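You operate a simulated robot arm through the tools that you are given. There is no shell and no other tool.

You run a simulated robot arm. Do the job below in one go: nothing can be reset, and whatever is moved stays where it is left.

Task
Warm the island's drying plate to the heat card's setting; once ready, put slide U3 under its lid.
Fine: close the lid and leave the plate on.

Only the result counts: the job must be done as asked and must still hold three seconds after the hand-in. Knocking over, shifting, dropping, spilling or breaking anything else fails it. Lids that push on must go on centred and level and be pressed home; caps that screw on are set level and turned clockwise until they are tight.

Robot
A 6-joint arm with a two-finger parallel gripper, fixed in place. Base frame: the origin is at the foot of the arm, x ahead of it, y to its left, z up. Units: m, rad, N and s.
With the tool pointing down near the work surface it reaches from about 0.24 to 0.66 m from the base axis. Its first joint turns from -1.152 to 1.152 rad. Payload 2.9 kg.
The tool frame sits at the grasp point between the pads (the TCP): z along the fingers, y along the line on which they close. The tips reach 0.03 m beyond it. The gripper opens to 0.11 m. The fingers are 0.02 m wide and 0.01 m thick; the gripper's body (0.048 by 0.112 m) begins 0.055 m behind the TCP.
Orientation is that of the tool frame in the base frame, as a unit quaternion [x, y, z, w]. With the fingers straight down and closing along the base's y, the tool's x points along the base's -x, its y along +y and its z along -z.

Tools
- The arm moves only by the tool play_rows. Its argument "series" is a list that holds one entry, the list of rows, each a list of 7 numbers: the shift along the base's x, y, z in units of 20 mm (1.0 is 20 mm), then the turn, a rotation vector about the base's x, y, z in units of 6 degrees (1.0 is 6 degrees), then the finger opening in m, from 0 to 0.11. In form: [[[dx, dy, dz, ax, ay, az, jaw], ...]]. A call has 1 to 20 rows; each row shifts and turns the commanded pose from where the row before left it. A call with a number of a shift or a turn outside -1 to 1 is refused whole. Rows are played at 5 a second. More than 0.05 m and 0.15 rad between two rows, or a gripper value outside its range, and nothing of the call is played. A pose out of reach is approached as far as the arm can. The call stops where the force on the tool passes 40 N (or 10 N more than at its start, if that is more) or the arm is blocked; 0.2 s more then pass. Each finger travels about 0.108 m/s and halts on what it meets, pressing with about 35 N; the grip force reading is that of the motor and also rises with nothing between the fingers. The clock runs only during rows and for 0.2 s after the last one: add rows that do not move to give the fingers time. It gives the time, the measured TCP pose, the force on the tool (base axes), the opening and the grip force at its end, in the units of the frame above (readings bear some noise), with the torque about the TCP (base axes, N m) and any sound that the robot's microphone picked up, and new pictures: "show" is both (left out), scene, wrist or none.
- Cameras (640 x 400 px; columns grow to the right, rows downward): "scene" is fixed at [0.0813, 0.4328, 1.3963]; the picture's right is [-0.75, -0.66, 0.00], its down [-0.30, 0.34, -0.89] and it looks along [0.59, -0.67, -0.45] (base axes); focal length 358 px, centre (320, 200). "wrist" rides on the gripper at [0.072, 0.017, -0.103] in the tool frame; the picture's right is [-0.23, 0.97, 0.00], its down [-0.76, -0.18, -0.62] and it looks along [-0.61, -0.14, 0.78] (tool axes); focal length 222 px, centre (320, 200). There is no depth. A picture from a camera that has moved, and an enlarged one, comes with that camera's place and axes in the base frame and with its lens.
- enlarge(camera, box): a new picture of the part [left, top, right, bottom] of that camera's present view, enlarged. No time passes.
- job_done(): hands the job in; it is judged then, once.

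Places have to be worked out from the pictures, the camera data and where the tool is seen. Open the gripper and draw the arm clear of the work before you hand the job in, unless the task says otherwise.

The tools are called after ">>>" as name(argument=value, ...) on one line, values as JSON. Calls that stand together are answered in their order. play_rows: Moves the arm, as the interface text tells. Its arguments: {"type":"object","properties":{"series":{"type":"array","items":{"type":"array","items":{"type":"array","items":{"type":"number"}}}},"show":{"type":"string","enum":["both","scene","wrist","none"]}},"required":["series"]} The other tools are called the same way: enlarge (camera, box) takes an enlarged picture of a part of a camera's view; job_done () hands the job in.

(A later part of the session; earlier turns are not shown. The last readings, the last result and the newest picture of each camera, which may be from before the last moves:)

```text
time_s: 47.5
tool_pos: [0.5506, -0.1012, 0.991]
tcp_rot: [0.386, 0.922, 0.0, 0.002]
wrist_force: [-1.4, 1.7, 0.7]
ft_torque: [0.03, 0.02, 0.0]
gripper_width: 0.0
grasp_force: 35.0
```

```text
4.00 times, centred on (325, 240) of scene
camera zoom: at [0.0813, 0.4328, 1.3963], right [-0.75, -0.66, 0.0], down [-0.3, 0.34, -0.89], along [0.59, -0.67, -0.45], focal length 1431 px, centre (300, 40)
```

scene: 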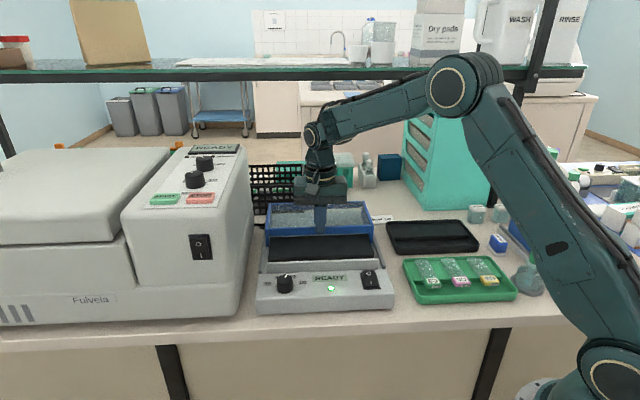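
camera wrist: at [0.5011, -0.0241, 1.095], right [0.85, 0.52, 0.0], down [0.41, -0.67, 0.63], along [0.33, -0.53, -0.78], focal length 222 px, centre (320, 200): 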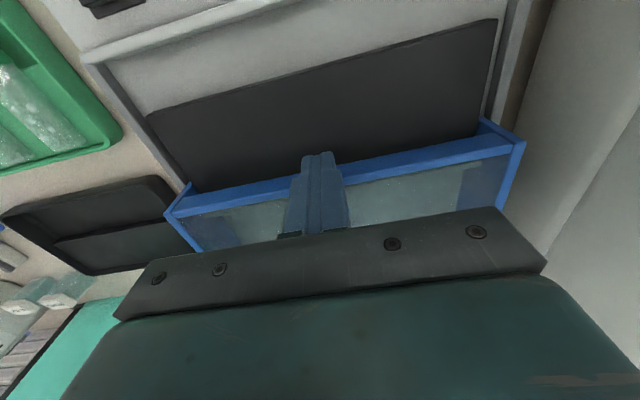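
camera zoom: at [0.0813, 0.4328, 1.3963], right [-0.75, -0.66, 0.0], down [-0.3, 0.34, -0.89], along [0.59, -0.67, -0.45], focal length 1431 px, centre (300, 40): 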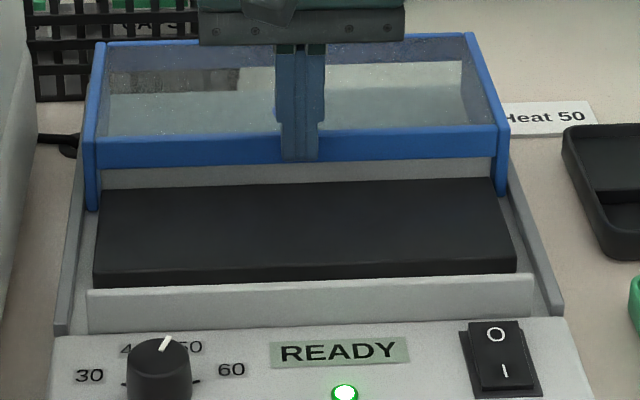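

The lid front is now at b ≈ 0.471 and the whole slab is exposed. I'll back off from the bar, rise, and move above U3 with the fingers opening to 50 mm.

>>> play_rows(series=[[[-0.36, 0.35, 0, 0, 0, 0, 0], [-0.2, 0.2, 1, 0, 0, 0, 0], [0, 0, 1, 0, 0, 0, 0], [0, 0, 1, 0, 0, 0, 0], [0, 0, 1, 0, 0, 0, 0], [0, 0, 1, 0, 0, 0, 0], [0, 0, 0, 0, 0, 0, 0]]], show="none")

>>> play_rows(series=[[[-0.92, -0.46, 0, 0, 0, 0, 0.0], [-0.92, -0.46, 0, 0, 0, 0, 0.0], [-0.92, -0.46, 0, 0, 0, 0, 0.05], [-0.92, -0.46, 0, 0, 0, 0, 0.05], [-0.92, -0.46, 0, 0, 0, 0, 0.05], [-0.92, -0.46, 0, 0, 0, 0, 0.05], [-0.92, -0.46, 0, 0, 0, 0, 0.05], [-0.92, -0.46, 0, 0, 0, 0, 0.05], [-0.92, -0.46, 0, 0, 0, 0, 0.05], [-0.92, -0.46, 0, 0, 0, 0, 0.05], [-0.92, -0.46, 0, 0, 0, 0, 0.05], [-0.92, -0.46, 0, 0, 0, 0, 0.05], [-0.92, -0.46, 0, 0, 0, 0, 0.05], [-0.92, -0.46, 0, 0, 0, 0, 0.05], [-0.92, -0.46, 0, 0, 0, 0, 0.05], [-0.92, -0.46, 0, 0, 0, 0, 0.05], [-0.92, -0.46, 0, 0, 0, 0, 0.05], [-0.5, -0.28, -0.8, 0, 0, 0, 0.05], [0, 0, 0, 0, 0, 0, 0.05]]], show="both")

>>> enlarge(camera="wrist", box=[200, 60, 440, 220])

```text
time_s: 49.1
tool_pos: [0.5384, -0.0904, 1.0908]
tcp_rot: [0.386, 0.923, 0.0, 0.002]
wrist_force: [0.5, 0.4, -0.2]
ft_torque: [-0.02, -0.03, 0.06]
gripper_width: 0.0001
grasp_force: 35.3
```

```text
time_s: 53.1
tool_pos: [0.2161, -0.2497, 1.0733]
tcp_rot: [0.385, 0.923, 0.0, 0.002]
wrist_force: [0.4, 0.0, -1.3]
ft_torque: [-0.01, -0.01, -0.01]
gripper_width: 0.05
grasp_force: 0.0
camera wrist: at [0.1773, -0.1855, 1.1775], right [0.85, 0.52, 0.0], down [0.41, -0.67, 0.63], along [0.33, -0.53, -0.78], focal length 222 px, centre (320, 200)
```

scene: 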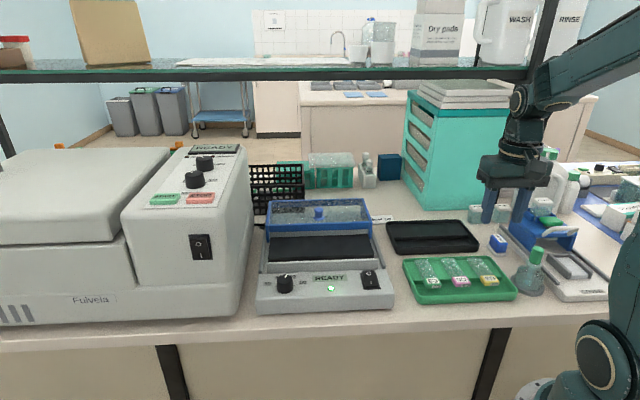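
wrist: 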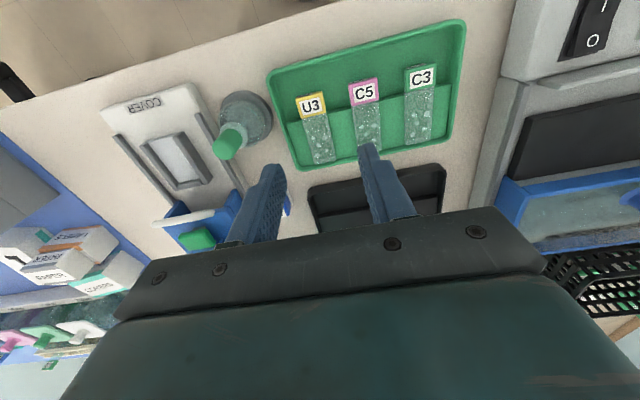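

```text
2.50 times, centred on (320, 140) of wrist
camera zoom: at [0.1773, -0.1855, 1.1775], right [0.85, 0.52, 0.0], down [0.41, -0.67, 0.63], along [0.33, -0.53, -0.78], focal length 555 px, centre (320, 350)
```

zoom: 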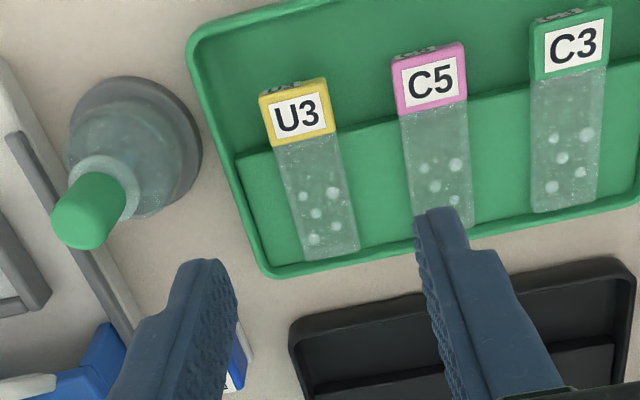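

The U3 label centre works out to (0.208, -0.256), with its top near z 0.907, and the tool yaw matches it within a degree. With the fingers at 42 mm they clear both the tray wall and C5. I'll move over it and lower to 0.985 to check.

>>> play_rows(series=[[[-0.405, -0.315, 0, 0, 0, 0, 0.042], [0, 0, -0.9, 0, 0, 0, 0.042], [0, 0, -0.9, 0, 0, 0, 0.042], [0, 0, -0.9, 0, 0, 0, 0.042], [0, 0, -0.9, 0, 0, 0, 0.042], [0, 0, -0.8, 0, 0, 0, 0.042], [0, 0, 0, 0, 0, 0, 0.042]]], show="both")

>>> enlarge(camera="wrist", box=[220, 80, 420, 220])

>>> enlarge(camera="scene", box=[430, 220, 550, 310])

```text
time_s: 54.7
tool_pos: [0.2059, -0.254, 0.9877]
tcp_rot: [0.386, 0.923, 0.0, 0.002]
wrist_force: [-0.4, -0.8, -1.0]
ft_torque: [-0.04, 0.0, 0.04]
gripper_width: 0.0421
grasp_force: 0.0
camera wrist: at [0.1672, -0.1905, 1.0916], right [0.85, 0.52, 0.0], down [0.41, -0.67, 0.63], along [0.33, -0.53, -0.78], focal length 222 px, centre (320, 200)
```

scene: 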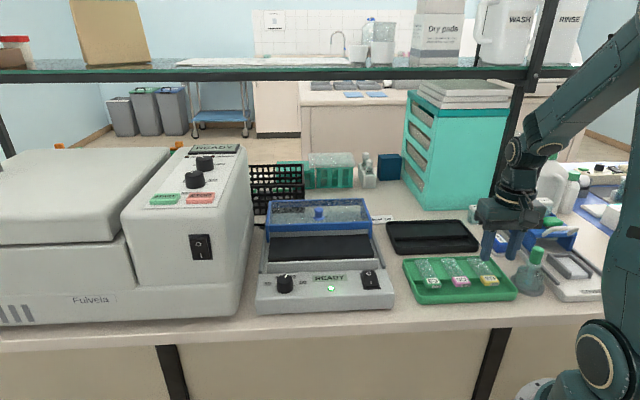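
wrist: 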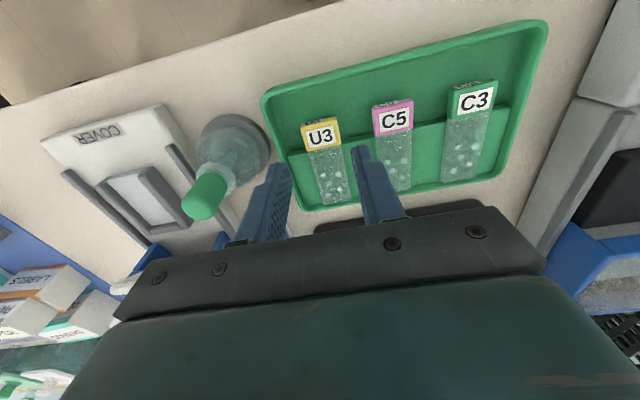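

```text
2.86 times, centred on (320, 150) of wrist
camera zoom: at [0.1672, -0.1905, 1.0916], right [0.85, 0.52, 0.0], down [0.41, -0.67, 0.63], along [0.33, -0.53, -0.78], focal length 635 px, centre (320, 343)
```

zoom: 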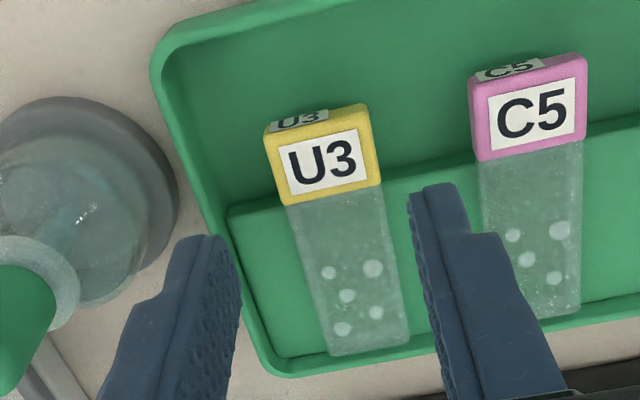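

```text
4.44 times, centred on (490, 265) of scene
camera zoom: at [0.0813, 0.4328, 1.3963], right [-0.75, -0.66, 0.0], down [-0.3, 0.34, -0.89], along [0.59, -0.67, -0.45], focal length 1590 px, centre (-436, -89)
```

zoom: 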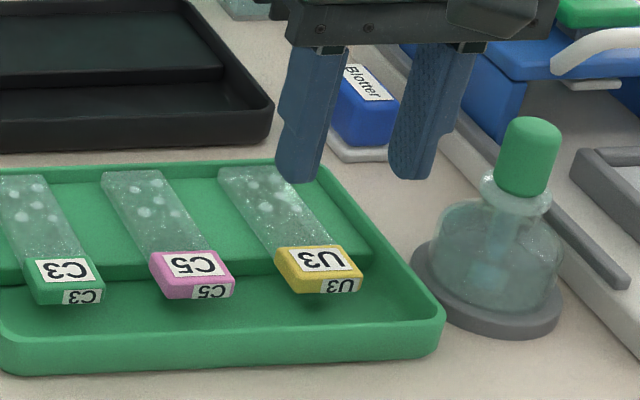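

The label is within about 3 mm of the tool centre; its block is about 11 mm thick and 31 mm wide. I'll shift 3 mm and lower so the tips straddle the label with their ends near z 0.900, clear of the tray floor.

>>> play_rows(series=[[[0.12, -0.08, 0, 0, 0, 0, 0.042], [0, 0, -0.9, 0, 0, 0, 0.042], [0, 0, -0.9, 0, 0, 0, 0.042], [0, 0, -0.6, 0, 0, 0, 0.042], [0, 0, -0.4, 0, 0, 0, 0.042], [0, 0, 0, 0, 0, 0, 0.042]]], show="both")

>>> enlarge(camera="wrist", box=[220, 100, 420, 240])

>>> enlarge(camera="scene", box=[430, 230, 550, 310])

```text
time_s: 56.1
tool_pos: [0.2116, -0.2588, 0.9329]
tcp_rot: [0.386, 0.923, 0.0, 0.003]
wrist_force: [0.5, -0.2, 0.2]
ft_torque: [-0.04, -0.02, -0.03]
gripper_width: 0.0421
grasp_force: 0.1
camera wrist: at [0.1722, -0.1936, 1.036], right [0.85, 0.52, 0.0], down [0.41, -0.67, 0.63], along [0.33, -0.53, -0.78], focal length 222 px, centre (320, 200)
```

scene: 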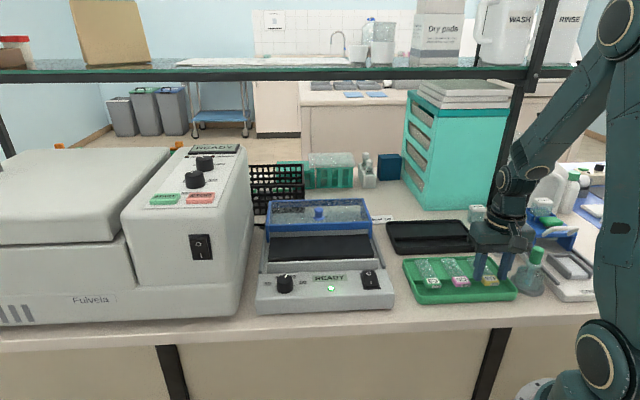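
wrist: 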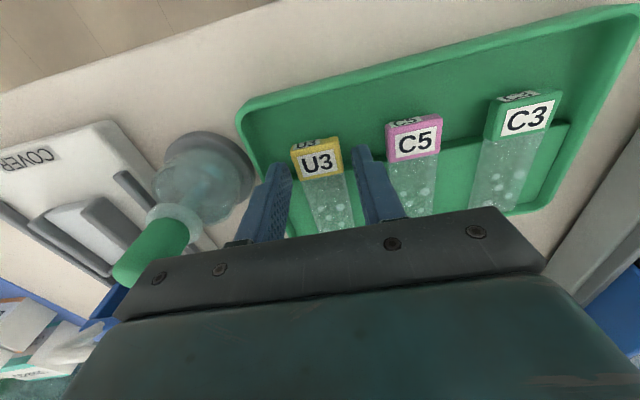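

```text
2.86 times, centred on (320, 170) of wrist
camera zoom: at [0.1722, -0.1936, 1.036], right [0.85, 0.52, 0.0], down [0.41, -0.67, 0.63], along [0.33, -0.53, -0.78], focal length 635 px, centre (320, 286)
```

zoom: 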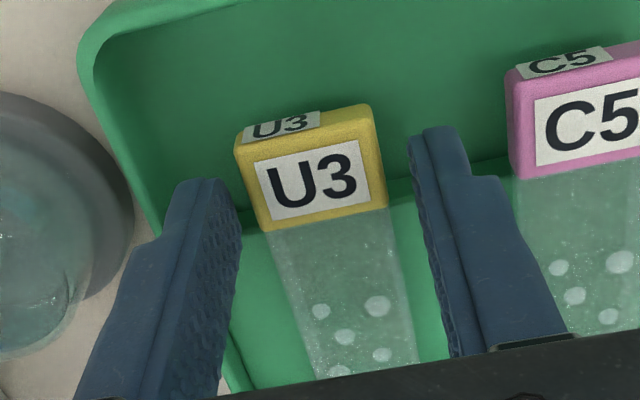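

```text
5.00 times, centred on (490, 270) of scene
camera zoom: at [0.0813, 0.4328, 1.3963], right [-0.75, -0.66, 0.0], down [-0.3, 0.34, -0.89], along [0.59, -0.67, -0.45], focal length 1789 px, centre (-530, -150)
```

zoom: 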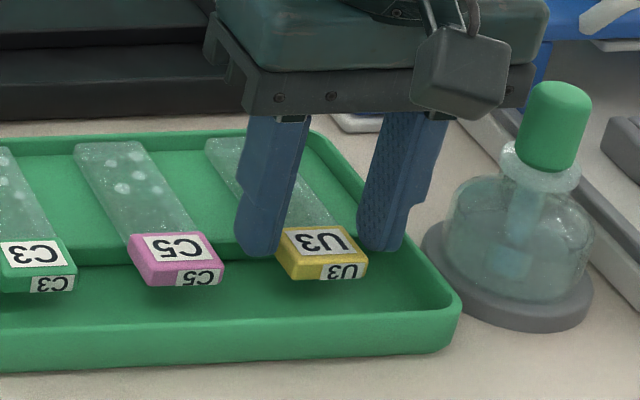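

The label is centred between the fingers. I'll close on it now.

>>> play_rows(series=[[[0, 0, 0, 0, 0, 0, 0.026], [0, 0, 0, 0, 0, 0, 0.026], [0, 0, 0, 0, 0, 0, 0.026]]], show="both")

>>> enlarge(camera="wrist", box=[220, 100, 420, 240])

>>> enlarge(camera="scene", box=[430, 230, 550, 310])

```text
time_s: 56.9
tool_pos: [0.2102, -0.2576, 0.9318]
tcp_rot: [0.387, 0.922, 0.001, 0.002]
wrist_force: [0.6, 0.2, -0.1]
ft_torque: [0.02, 0.02, 0.02]
gripper_width: 0.0308
grasp_force: 35.5
camera wrist: at [0.1722, -0.1936, 1.0361], right [0.85, 0.52, 0.0], down [0.41, -0.67, 0.63], along [0.33, -0.53, -0.78], focal length 222 px, centre (320, 200)
```

scene: 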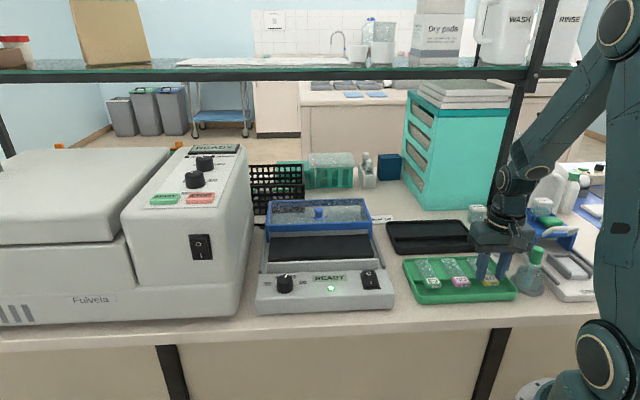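
wrist: 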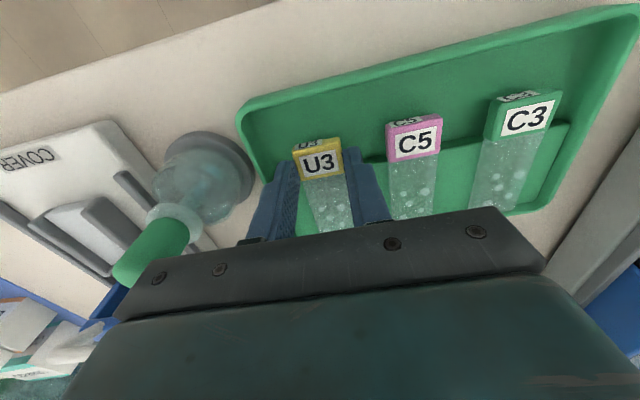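

```text
2.86 times, centred on (320, 170) of wrist
camera zoom: at [0.1722, -0.1936, 1.0361], right [0.85, 0.52, 0.0], down [0.41, -0.67, 0.63], along [0.33, -0.53, -0.78], focal length 635 px, centre (320, 286)
```

zoom: 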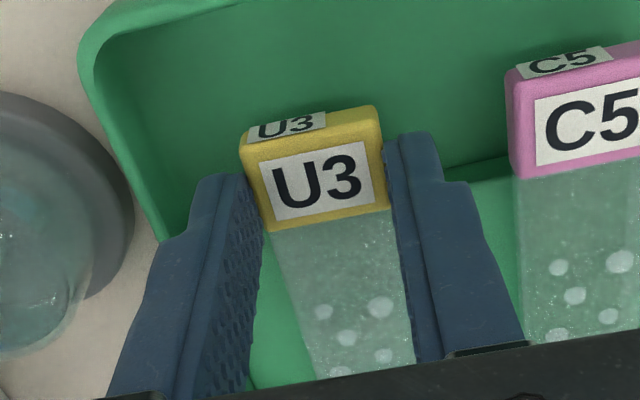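

```text
5.00 times, centred on (490, 270) of scene
camera zoom: at [0.0813, 0.4328, 1.3963], right [-0.75, -0.66, 0.0], down [-0.3, 0.34, -0.89], along [0.59, -0.67, -0.45], focal length 1789 px, centre (-530, -150)
```

zoom: 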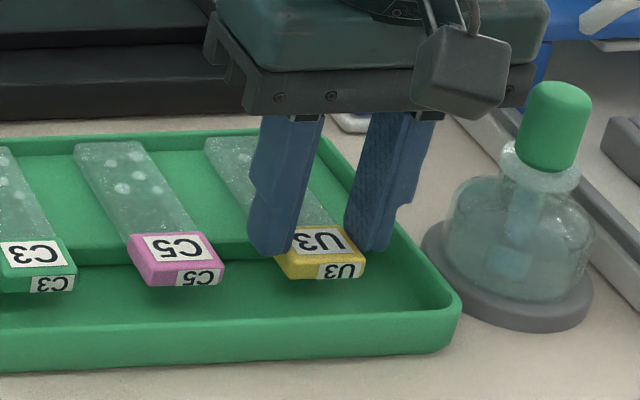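

U3 is gripped at 30.8 mm. I'll lift it slowly at first, then raise it clear and check it's held level.

>>> play_rows(series=[[[0, 0, 0.25, 0, 0, 0, 0.026], [0, 0, 0.5, 0, 0, 0, 0.026], [0, 0, 1, 0, 0, 0, 0.026], [0, 0, 1, 0, 0, 0, 0.026], [0, 0, 1, 0, 0, 0, 0.026], [0, 0, 1, 0, 0, 0, 0.026], [0, 0, 0.5, 0, 0, 0, 0.026], [0, 0, 0, 0, 0, 0, 0.026]]], show="both")

>>> enlarge(camera="wrist", box=[220, 100, 420, 240])

>>> enlarge(camera="scene", box=[430, 180, 550, 300])

```text
time_s: 58.7
tool_pos: [0.2082, -0.2605, 1.0365]
tcp_rot: [0.386, 0.922, 0.0, 0.002]
wrist_force: [0.2, -0.3, 0.2]
ft_torque: [0.03, 0.01, 0.0]
gripper_width: 0.0308
grasp_force: 35.3
camera wrist: at [0.171, -0.1952, 1.1407], right [0.85, 0.52, 0.0], down [0.41, -0.67, 0.63], along [0.33, -0.53, -0.78], focal length 222 px, centre (320, 200)
```

scene: 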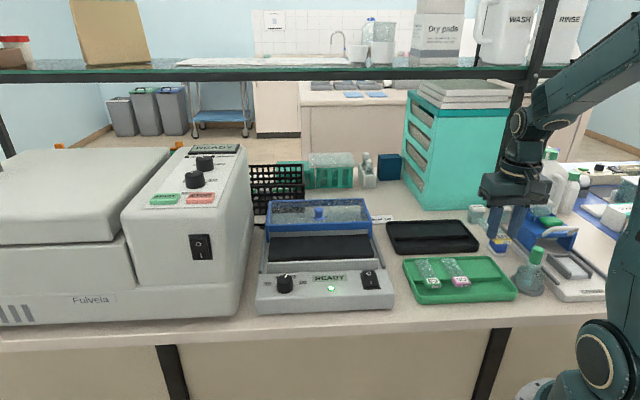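
wrist: 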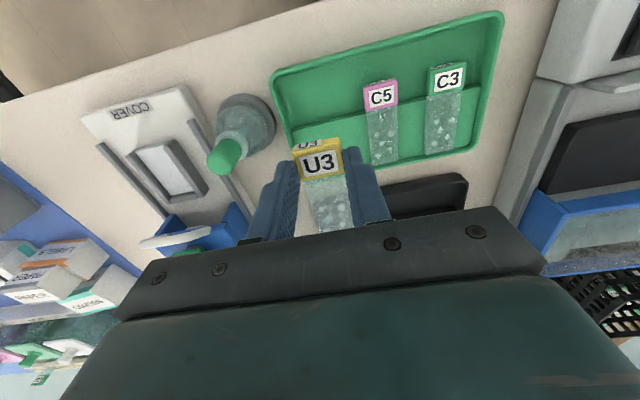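

```text
2.86 times, centred on (320, 170) of wrist
camera zoom: at [0.171, -0.1952, 1.1407], right [0.85, 0.52, 0.0], down [0.41, -0.67, 0.63], along [0.33, -0.53, -0.78], focal length 635 px, centre (320, 286)
```

zoom: 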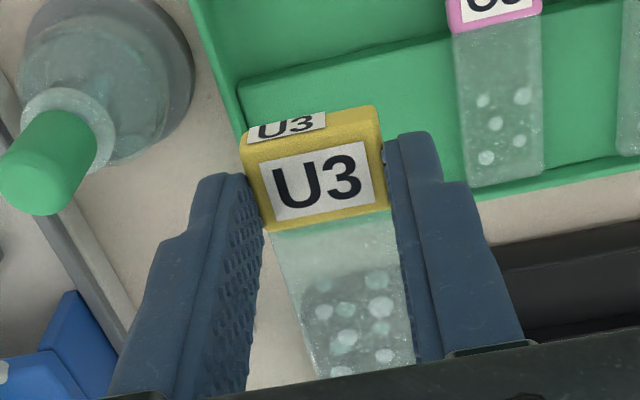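

```text
3.33 times, centred on (490, 240) of scene
camera zoom: at [0.0813, 0.4328, 1.3963], right [-0.75, -0.66, 0.0], down [-0.3, 0.34, -0.89], along [0.59, -0.67, -0.45], focal length 1193 px, centre (-247, 67)
```

zoom: 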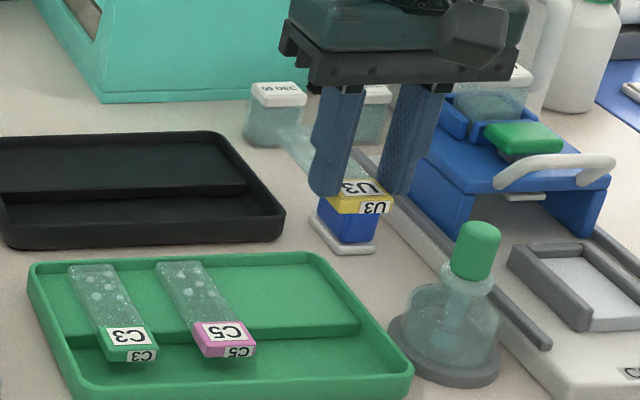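

U3 is held level and clear of the tray. I'll carry it over the plate's front gap to TCP (0.492, -0.042), keeping it above z 1.0, and check alignment there.

>>> play_rows(series=[[[0.5, 0.4, 0.1, 0, 0, 0, 0.026], [0.9, 0.69, 0.1, 0, 0, 0, 0.026], [0.94, 0.72, 0.1, 0, 0, 0, 0.026], [0.94, 0.72, 0.1, 0, 0, 0, 0.026], [0.94, 0.72, 0, 0, 0, 0, 0.026], [0.94, 0.72, 0, 0, 0, 0, 0.026], [0.94, 0.72, 0, 0, 0, 0, 0.026], [0.94, 0.72, 0, 0, 0, 0, 0.026], [0.94, 0.72, 0, 0, 0, 0, 0.026], [0.94, 0.72, 0, 0, 0, 0, 0.026], [0.94, 0.72, 0, 0, 0, 0, 0.026], [0.94, 0.72, 0, 0, 0, 0, 0.026], [0.94, 0.72, 0, 0, 0, 0, 0.026], [0.94, 0.72, 0, 0, 0, 0, 0.026], [0.94, 0.72, 0, 0, 0, 0, 0.026], [0.5, 0.4, 0, 0, 0, 0, 0.026], [0, 0, 0, 0, 0, 0, 0.026]]], show="both")

>>> enlarge(camera="wrist", box=[180, 40, 500, 240])

>>> enlarge(camera="scene", box=[250, 190, 400, 290])

```text
time_s: 62.3
tool_pos: [0.4908, -0.0407, 1.0437]
tcp_rot: [0.387, 0.922, 0.0, 0.002]
wrist_force: [-0.5, 0.8, -1.2]
ft_torque: [0.01, 0.01, 0.04]
gripper_width: 0.031
grasp_force: 35.4
camera wrist: at [0.4524, 0.0247, 1.1469], right [0.85, 0.52, 0.0], down [0.41, -0.67, 0.63], along [0.33, -0.53, -0.78], focal length 222 px, centre (320, 200)
```

scene: 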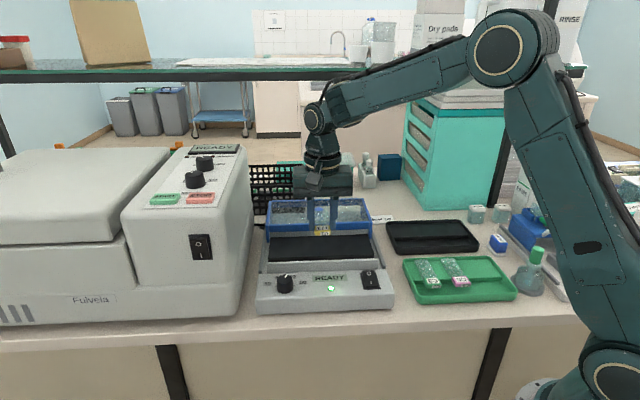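
wrist: 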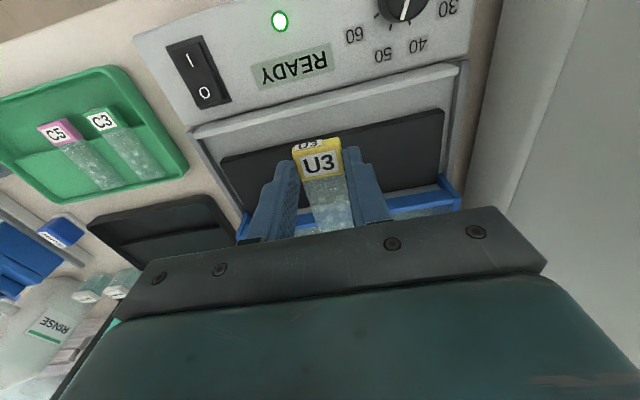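

```text
2.00 times, centred on (340, 140) of wrist
camera zoom: at [0.4524, 0.0247, 1.1469], right [0.85, 0.52, 0.0], down [0.41, -0.67, 0.63], along [0.33, -0.53, -0.78], focal length 444 px, centre (280, 320)
```

zoom: 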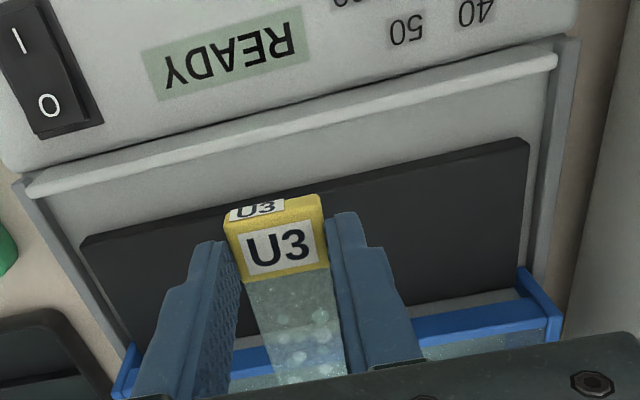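

```text
4.00 times, centred on (325, 240) of scene
camera zoom: at [0.0813, 0.4328, 1.3963], right [-0.75, -0.66, 0.0], down [-0.3, 0.34, -0.89], along [0.59, -0.67, -0.45], focal length 1431 px, centre (300, 40)
```

zoom: 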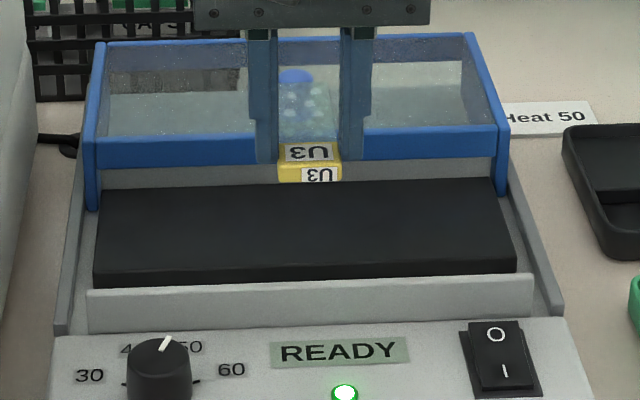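

The slide is centred on the slab left to right and square to it within half a degree. The label needs to go about 2.2 mm further back to sit mid-gap. I'll zoom in to judge the gap depth before lowering.

>>> enlarge(camera="wrist", box=[340, 60, 480, 160])

>>> enlarge(camera="wrist", box=[190, 90, 330, 190])

```text
4.00 times, centred on (410, 110) of wrist
camera zoom: at [0.4524, 0.0247, 1.1469], right [0.85, 0.52, 0.0], down [0.41, -0.67, 0.63], along [0.33, -0.53, -0.78], focal length 888 px, centre (-40, 560)
```

zoom: 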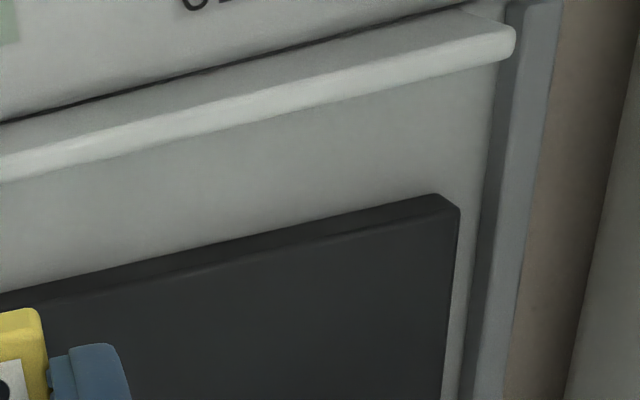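

```text
4.00 times, centred on (260, 140) of wrist
camera zoom: at [0.4524, 0.0247, 1.1469], right [0.85, 0.52, 0.0], down [0.41, -0.67, 0.63], along [0.33, -0.53, -0.78], focal length 888 px, centre (560, 440)
```

zoom: 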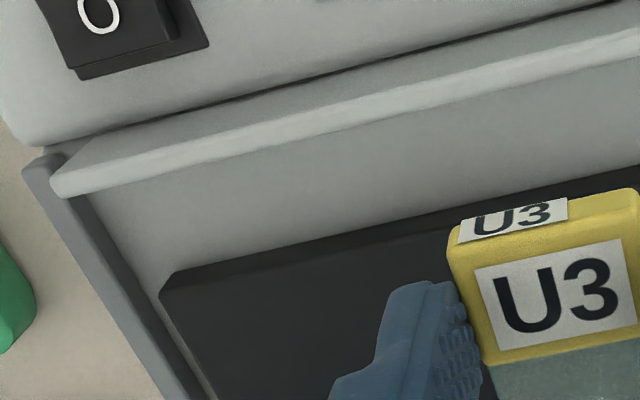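

The gap floor is at about z 0.923, 11 mm below the slab top, so the label block will hang freely. I'll shift 3.8 mm back to centre the label in the gap, then lower to just above the slab.

>>> play_rows(series=[[[0.134, -0.134, 0, 0, 0, 0, 0.026], [0, 0, -0.8, 0, 0, 0, 0.026], [0, 0, -0.8, 0, 0, 0, 0.026], [0, 0, -0.8, 0, 0, 0, 0.026], [0, 0, -0.7, 0, 0, 0, 0.026], [0, 0, -0.4, 0, 0, 0, 0.026], [0, 0, 0, 0, 0, 0, 0.026]]], show="both")

>>> enlarge(camera="wrist", box=[220, 60, 440, 200])

>>> enlarge(camera="scene", box=[270, 210, 370, 290])

```text
time_s: 63.9
tool_pos: [0.493, -0.0435, 0.9738]
tcp_rot: [0.386, 0.922, 0.0, 0.002]
wrist_force: [0.3, -0.3, -0.4]
ft_torque: [0.02, 0.05, 0.0]
gripper_width: 0.0309
grasp_force: 35.5
camera wrist: at [0.4563, 0.0204, 1.0778], right [0.85, 0.52, 0.0], down [0.41, -0.67, 0.63], along [0.33, -0.53, -0.78], focal length 222 px, centre (320, 200)
```

scene: 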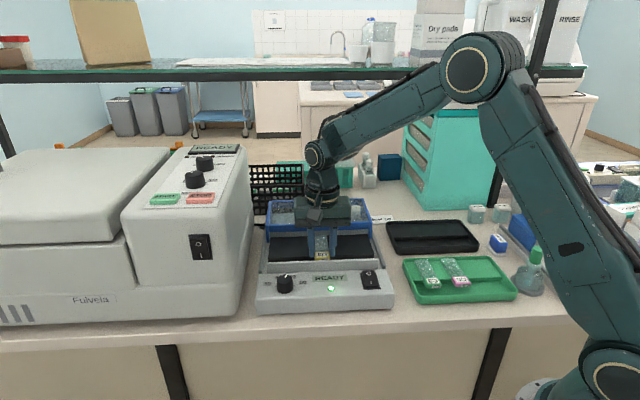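
wrist: 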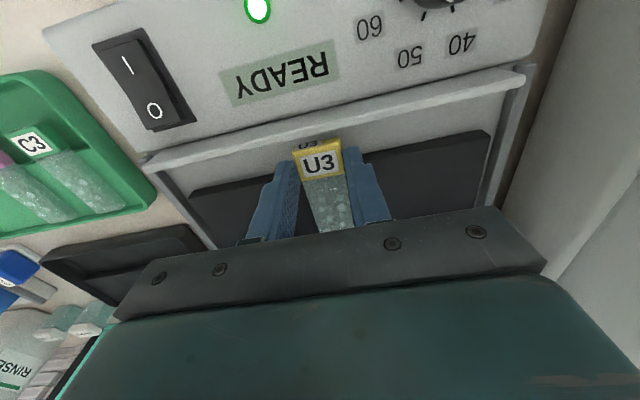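

```text
2.86 times, centred on (330, 130) of wrist
camera zoom: at [0.4563, 0.0204, 1.0778], right [0.85, 0.52, 0.0], down [0.41, -0.67, 0.63], along [0.33, -0.53, -0.78], focal length 635 px, centre (291, 400)
```

zoom: 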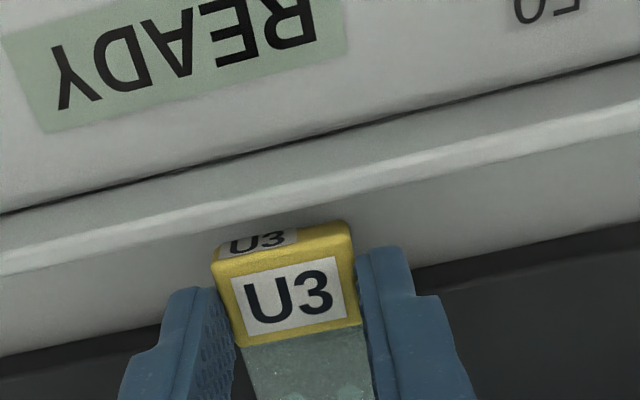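

```text
5.00 times, centred on (320, 250) of scene
camera zoom: at [0.0813, 0.4328, 1.3963], right [-0.75, -0.66, 0.0], down [-0.3, 0.34, -0.89], along [0.59, -0.67, -0.45], focal length 1789 px, centre (320, -50)
```

zoom: 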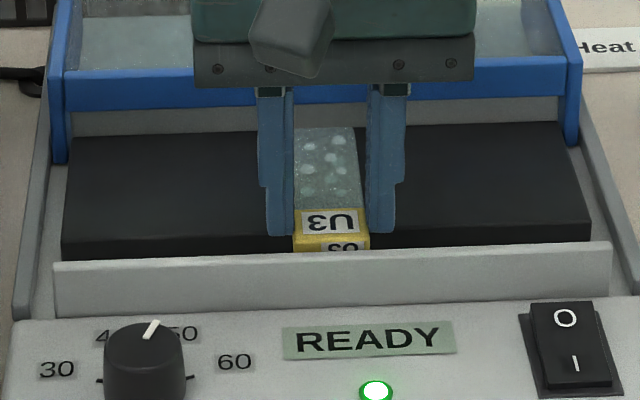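

The label block is dropping into the gap with clearance at the wall. I'll lower in 1 mm steps and watch for contact.

>>> play_rows(series=[[[0, 0, -0.1, 0, 0, 0, 0.026], [0, 0, -0.1, 0, 0, 0, 0.026], [0, 0, -0.05, 0, 0, 0, 0.026], [0, 0, -0.05, 0, 0, 0, 0.026], [0, 0, 0, 0, 0, 0, 0.026]]], show="none")

>>> enlarge(camera="scene", box=[290, 220, 350, 270])

```text
time_s: 65.1
tool_pos: [0.4958, -0.0433, 0.9696]
tcp_rot: [0.386, 0.923, 0.001, 0.004]
wrist_force: [-7.9, -1.8, 26.3]
ft_torque: [-0.27, 0.12, -0.07]
gripper_width: 0.0311
grasp_force: 35.4
```

```text
8.00 times, centred on (320, 245) of scene
camera zoom: at [0.0806, 0.4328, 1.3963], right [-0.75, -0.66, 0.0], down [-0.3, 0.34, -0.89], along [0.59, -0.67, -0.45], focal length 2862 px, centre (320, -160)
```

zoom: 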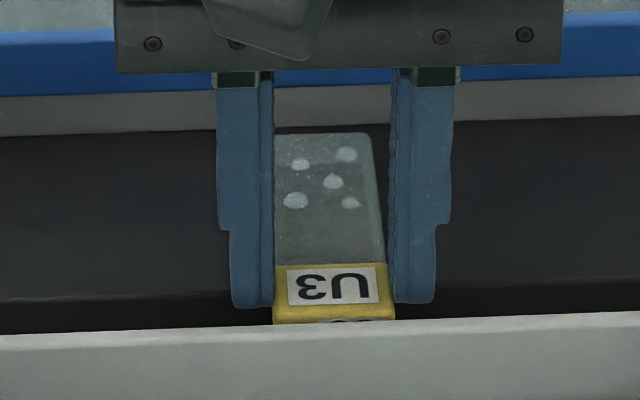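

Contact shows as 26 N upward at TCP z ≈ 0.970, so the slide is resting on the slab. I'll ease up 3 mm of command to unload it and look at how it sits.

>>> play_rows(series=[[[0, 0, 0.075, 0, 0, 0, 0.026], [0, 0, 0.075, 0, 0, 0, 0.026], [0, 0, 0, 0, 0, 0, 0.026]]], show="both")

>>> enlarge(camera="wrist", box=[240, 90, 400, 240])

>>> enlarge(camera="scene", box=[290, 220, 350, 270])

```text
time_s: 65.9
tool_pos: [0.4952, -0.0421, 0.9699]
tcp_rot: [0.385, 0.923, 0.0, 0.0]
wrist_force: [0.7, -0.7, -0.4]
ft_torque: [0.04, 0.0, 0.01]
gripper_width: 0.0312
grasp_force: 35.3
camera wrist: at [0.457, 0.0213, 1.0745], right [0.85, 0.52, 0.0], down [0.41, -0.67, 0.62], along [0.33, -0.53, -0.78], focal length 222 px, centre (320, 200)
```

scene: 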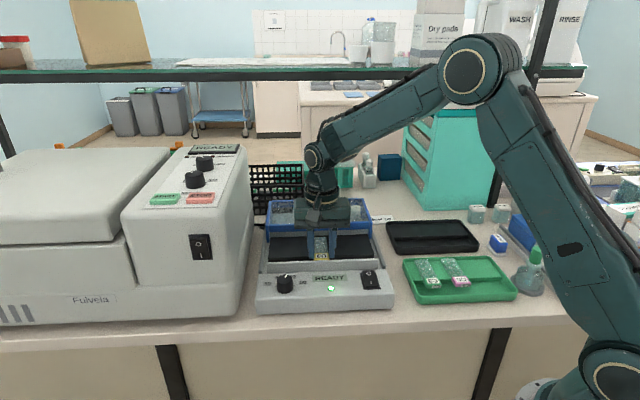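
wrist: 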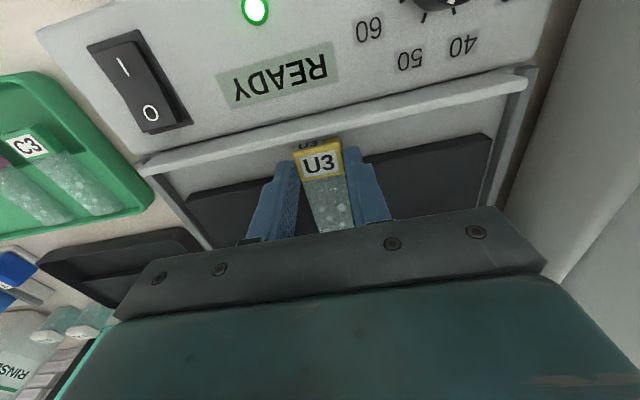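

```text
2.67 times, centred on (320, 165) of wrist
camera zoom: at [0.457, 0.0213, 1.0745], right [0.85, 0.52, 0.0], down [0.41, -0.67, 0.62], along [0.33, -0.53, -0.78], focal length 592 px, centre (320, 293)
```

zoom: 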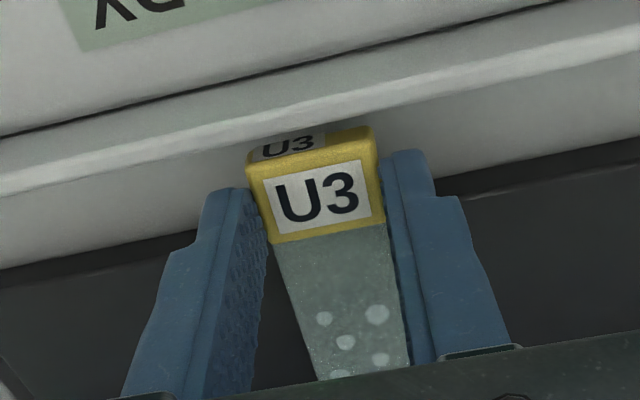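

```text
8.00 times, centred on (320, 245) of scene
camera zoom: at [0.0813, 0.4328, 1.3963], right [-0.75, -0.66, 0.0], down [-0.3, 0.34, -0.89], along [0.59, -0.67, -0.45], focal length 2862 px, centre (320, -160)
```

zoom: 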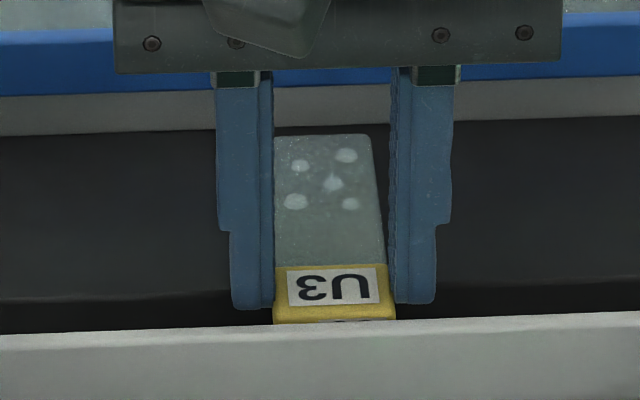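

The slide is unloaded at z ≈ 0.970 and looks flat on the slab, label in the gap. I'll lower half a millimetre for light contact and then open the fingers just enough to release.

>>> play_rows(series=[[[0, 0, -0.03, 0, 0, 0, 0.026], [0, 0, 0, 0, 0, 0, 0.026], [0, 0, 0, 0, 0, 0, 0.034], [0, 0, 0, 0, 0, 0, 0.038], [0, 0, 0, 0, 0, 0, 0.042], [0, 0, 0, 0, 0, 0, 0.042]]], show="both")

>>> enlarge(camera="wrist", box=[240, 90, 400, 240])

>>> enlarge(camera="scene", box=[290, 220, 350, 270])

```text
time_s: 67.3
tool_pos: [0.4953, -0.0441, 0.9726]
tcp_rot: [0.386, 0.923, 0.001, 0.002]
wrist_force: [-0.6, 0.2, -0.5]
ft_torque: [0.01, -0.01, -0.02]
gripper_width: 0.0421
grasp_force: 0.0
camera wrist: at [0.4567, 0.021, 1.0754], right [0.85, 0.52, 0.0], down [0.41, -0.67, 0.63], along [0.33, -0.53, -0.78], focal length 222 px, centre (320, 200)
```

scene: 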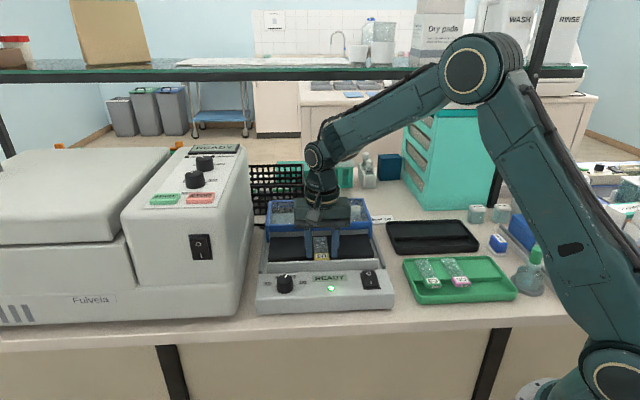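
wrist: 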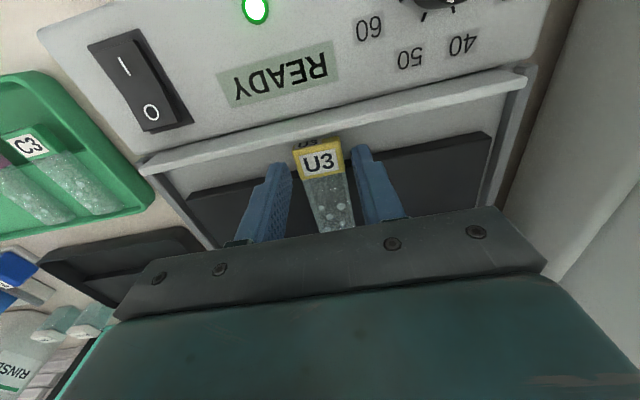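

```text
2.67 times, centred on (320, 165) of wrist
camera zoom: at [0.4567, 0.021, 1.0754], right [0.85, 0.52, 0.0], down [0.41, -0.67, 0.63], along [0.33, -0.53, -0.78], focal length 592 px, centre (320, 293)
```

zoom: 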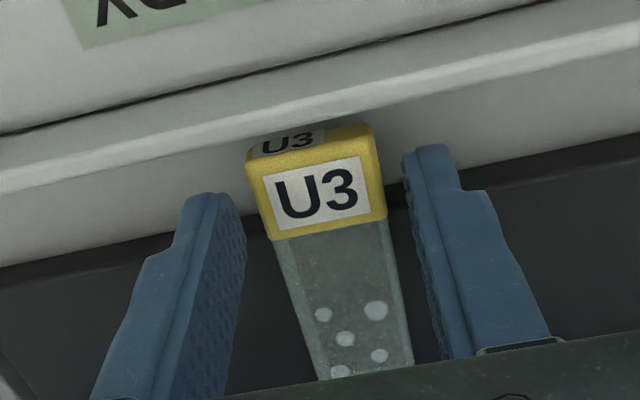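

```text
8.00 times, centred on (320, 245) of scene
camera zoom: at [0.0813, 0.4328, 1.3963], right [-0.75, -0.66, 0.0], down [-0.3, 0.34, -0.89], along [0.59, -0.67, -0.45], focal length 2862 px, centre (320, -160)
```

zoom: 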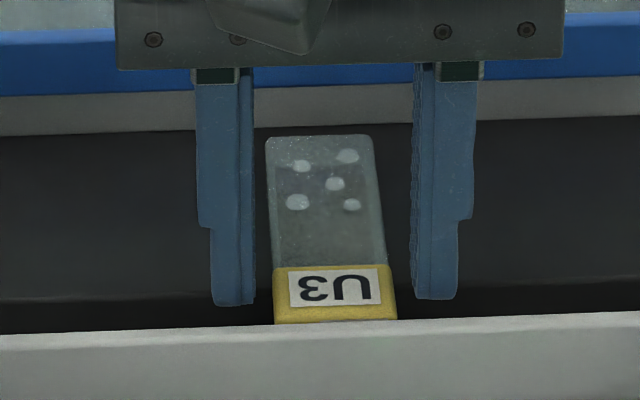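

U3 is released and lies on the slab with its label in the gap. I'll rise straight up and check that it stays in place.

>>> play_rows(series=[[[0, 0, 0.3, 0, 0, 0, 0.042], [0, 0, 0.7, 0, 0, 0, 0.042], [0, 0, 1, 0, 0, 0, 0.042], [0, 0, 1, 0, 0, 0, 0.042], [0, 0, 1, 0, 0, 0, 0.042], [0, 0, 0.9, 0, 0, 0, 0.042], [0, 0, 0, 0, 0, 0, 0.042]]], show="both")

>>> enlarge(camera="wrist", box=[200, 60, 460, 230])

>>> enlarge(camera="scene", box=[280, 210, 360, 280])

```text
time_s: 68.9
tool_pos: [0.494, -0.0432, 1.0666]
tcp_rot: [0.386, 0.922, 0.0, 0.002]
wrist_force: [-0.1, 0.1, -0.1]
ft_torque: [0.02, 0.0, -0.01]
gripper_width: 0.0423
grasp_force: 0.1
camera wrist: at [0.457, 0.0215, 1.1713], right [0.85, 0.52, 0.0], down [0.41, -0.67, 0.63], along [0.33, -0.53, -0.78], focal length 222 px, centre (320, 200)
```

scene: 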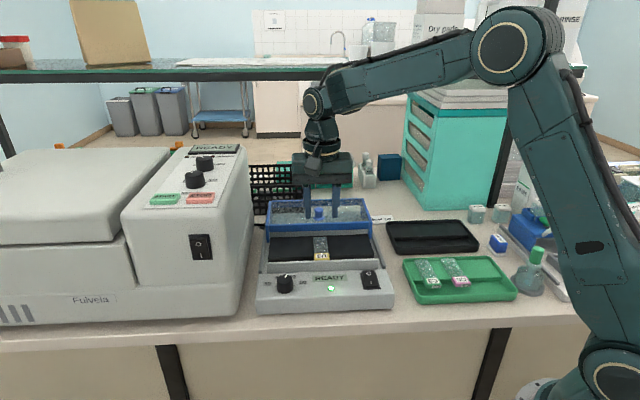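
wrist: 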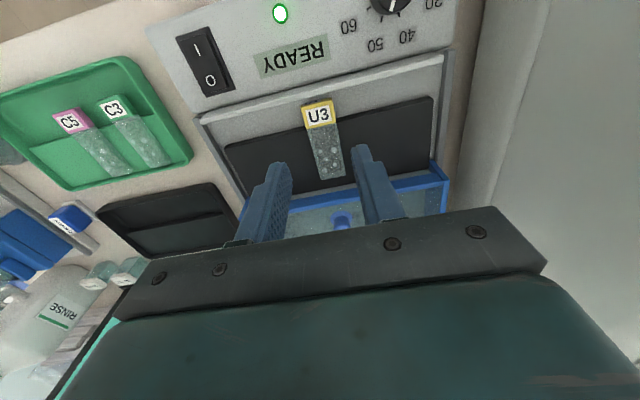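

```text
2.35 times, centred on (330, 145) of wrist
camera zoom: at [0.457, 0.0215, 1.1713], right [0.85, 0.52, 0.0], down [0.41, -0.67, 0.63], along [0.33, -0.53, -0.78], focal length 523 px, centre (296, 329)
```

zoom: 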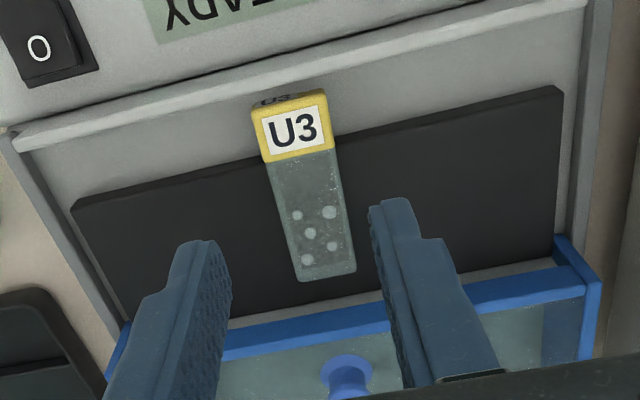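

```text
5.71 times, centred on (320, 245) of scene
camera zoom: at [0.0813, 0.4328, 1.3963], right [-0.75, -0.66, 0.0], down [-0.3, 0.34, -0.89], along [0.59, -0.67, -0.45], focal length 2044 px, centre (320, -57)
```

zoom: 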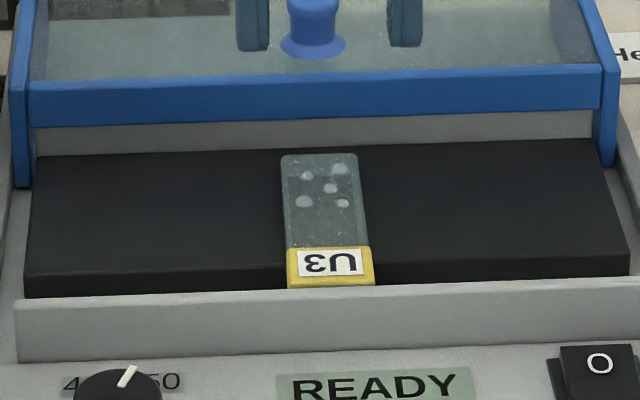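

U3 lies flat on the slab with its label hanging in the gap, and the label top (about z 0.942) is below the lid bar (about 0.952). To close the lid, I'll move behind its knob with the fingers closed, at about (0.599, -0.144), so I can push it forward without side loads.

>>> play_rows(series=[[[0.872, -0.838, 0.05, 0, 0, 0, 0.02], [0.872, -0.838, 0.05, 0, 0, 0, 0.0], [0.872, -0.838, 0, 0, 0, 0, 0.0], [0.872, -0.838, 0, 0, 0, 0, 0.0], [0.872, -0.838, 0, 0, 0, 0, 0.0], [0.872, -0.838, 0, 0, 0, 0, 0.0], [0, 0, 0, 0, 0, 0, 0.0]]], show="both")

>>> enlarge(camera="wrist", box=[200, 60, 460, 230])

>>> enlarge(camera="scene", box=[250, 170, 400, 280])

```text
time_s: 70.5
tool_pos: [0.5995, -0.1456, 1.0712]
tcp_rot: [0.386, 0.922, 0.0, 0.002]
wrist_force: [0.7, 0.2, 0.1]
ft_torque: [-0.02, 0.0, 0.01]
gripper_width: 0.0
grasp_force: 35.3
camera wrist: at [0.5608, -0.0806, 1.1755], right [0.85, 0.52, 0.0], down [0.41, -0.67, 0.63], along [0.33, -0.53, -0.78], focal length 222 px, centre (320, 200)
```

scene: 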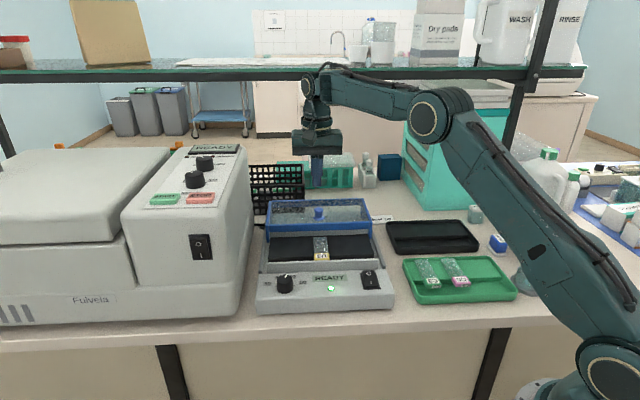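
wrist: 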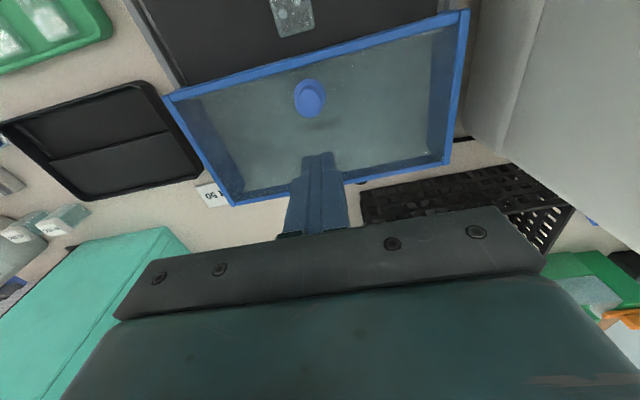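

```text
2.35 times, centred on (330, 145) of wrist
camera zoom: at [0.5608, -0.0806, 1.1755], right [0.85, 0.52, 0.0], down [0.41, -0.67, 0.63], along [0.33, -0.53, -0.78], focal length 523 px, centre (296, 329)
```

zoom: 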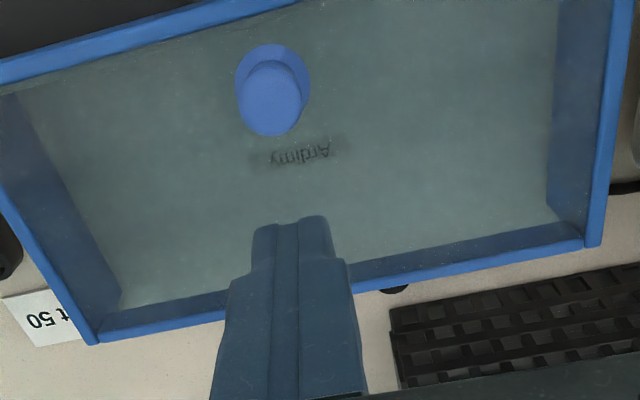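

```text
3.64 times, centred on (325, 225) of scene
camera zoom: at [0.0813, 0.4328, 1.3963], right [-0.75, -0.66, 0.0], down [-0.3, 0.34, -0.89], along [0.59, -0.67, -0.45], focal length 1301 px, centre (302, 109)
```

zoom: 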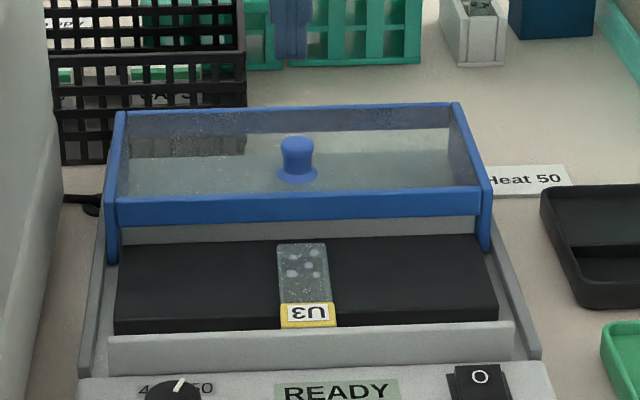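

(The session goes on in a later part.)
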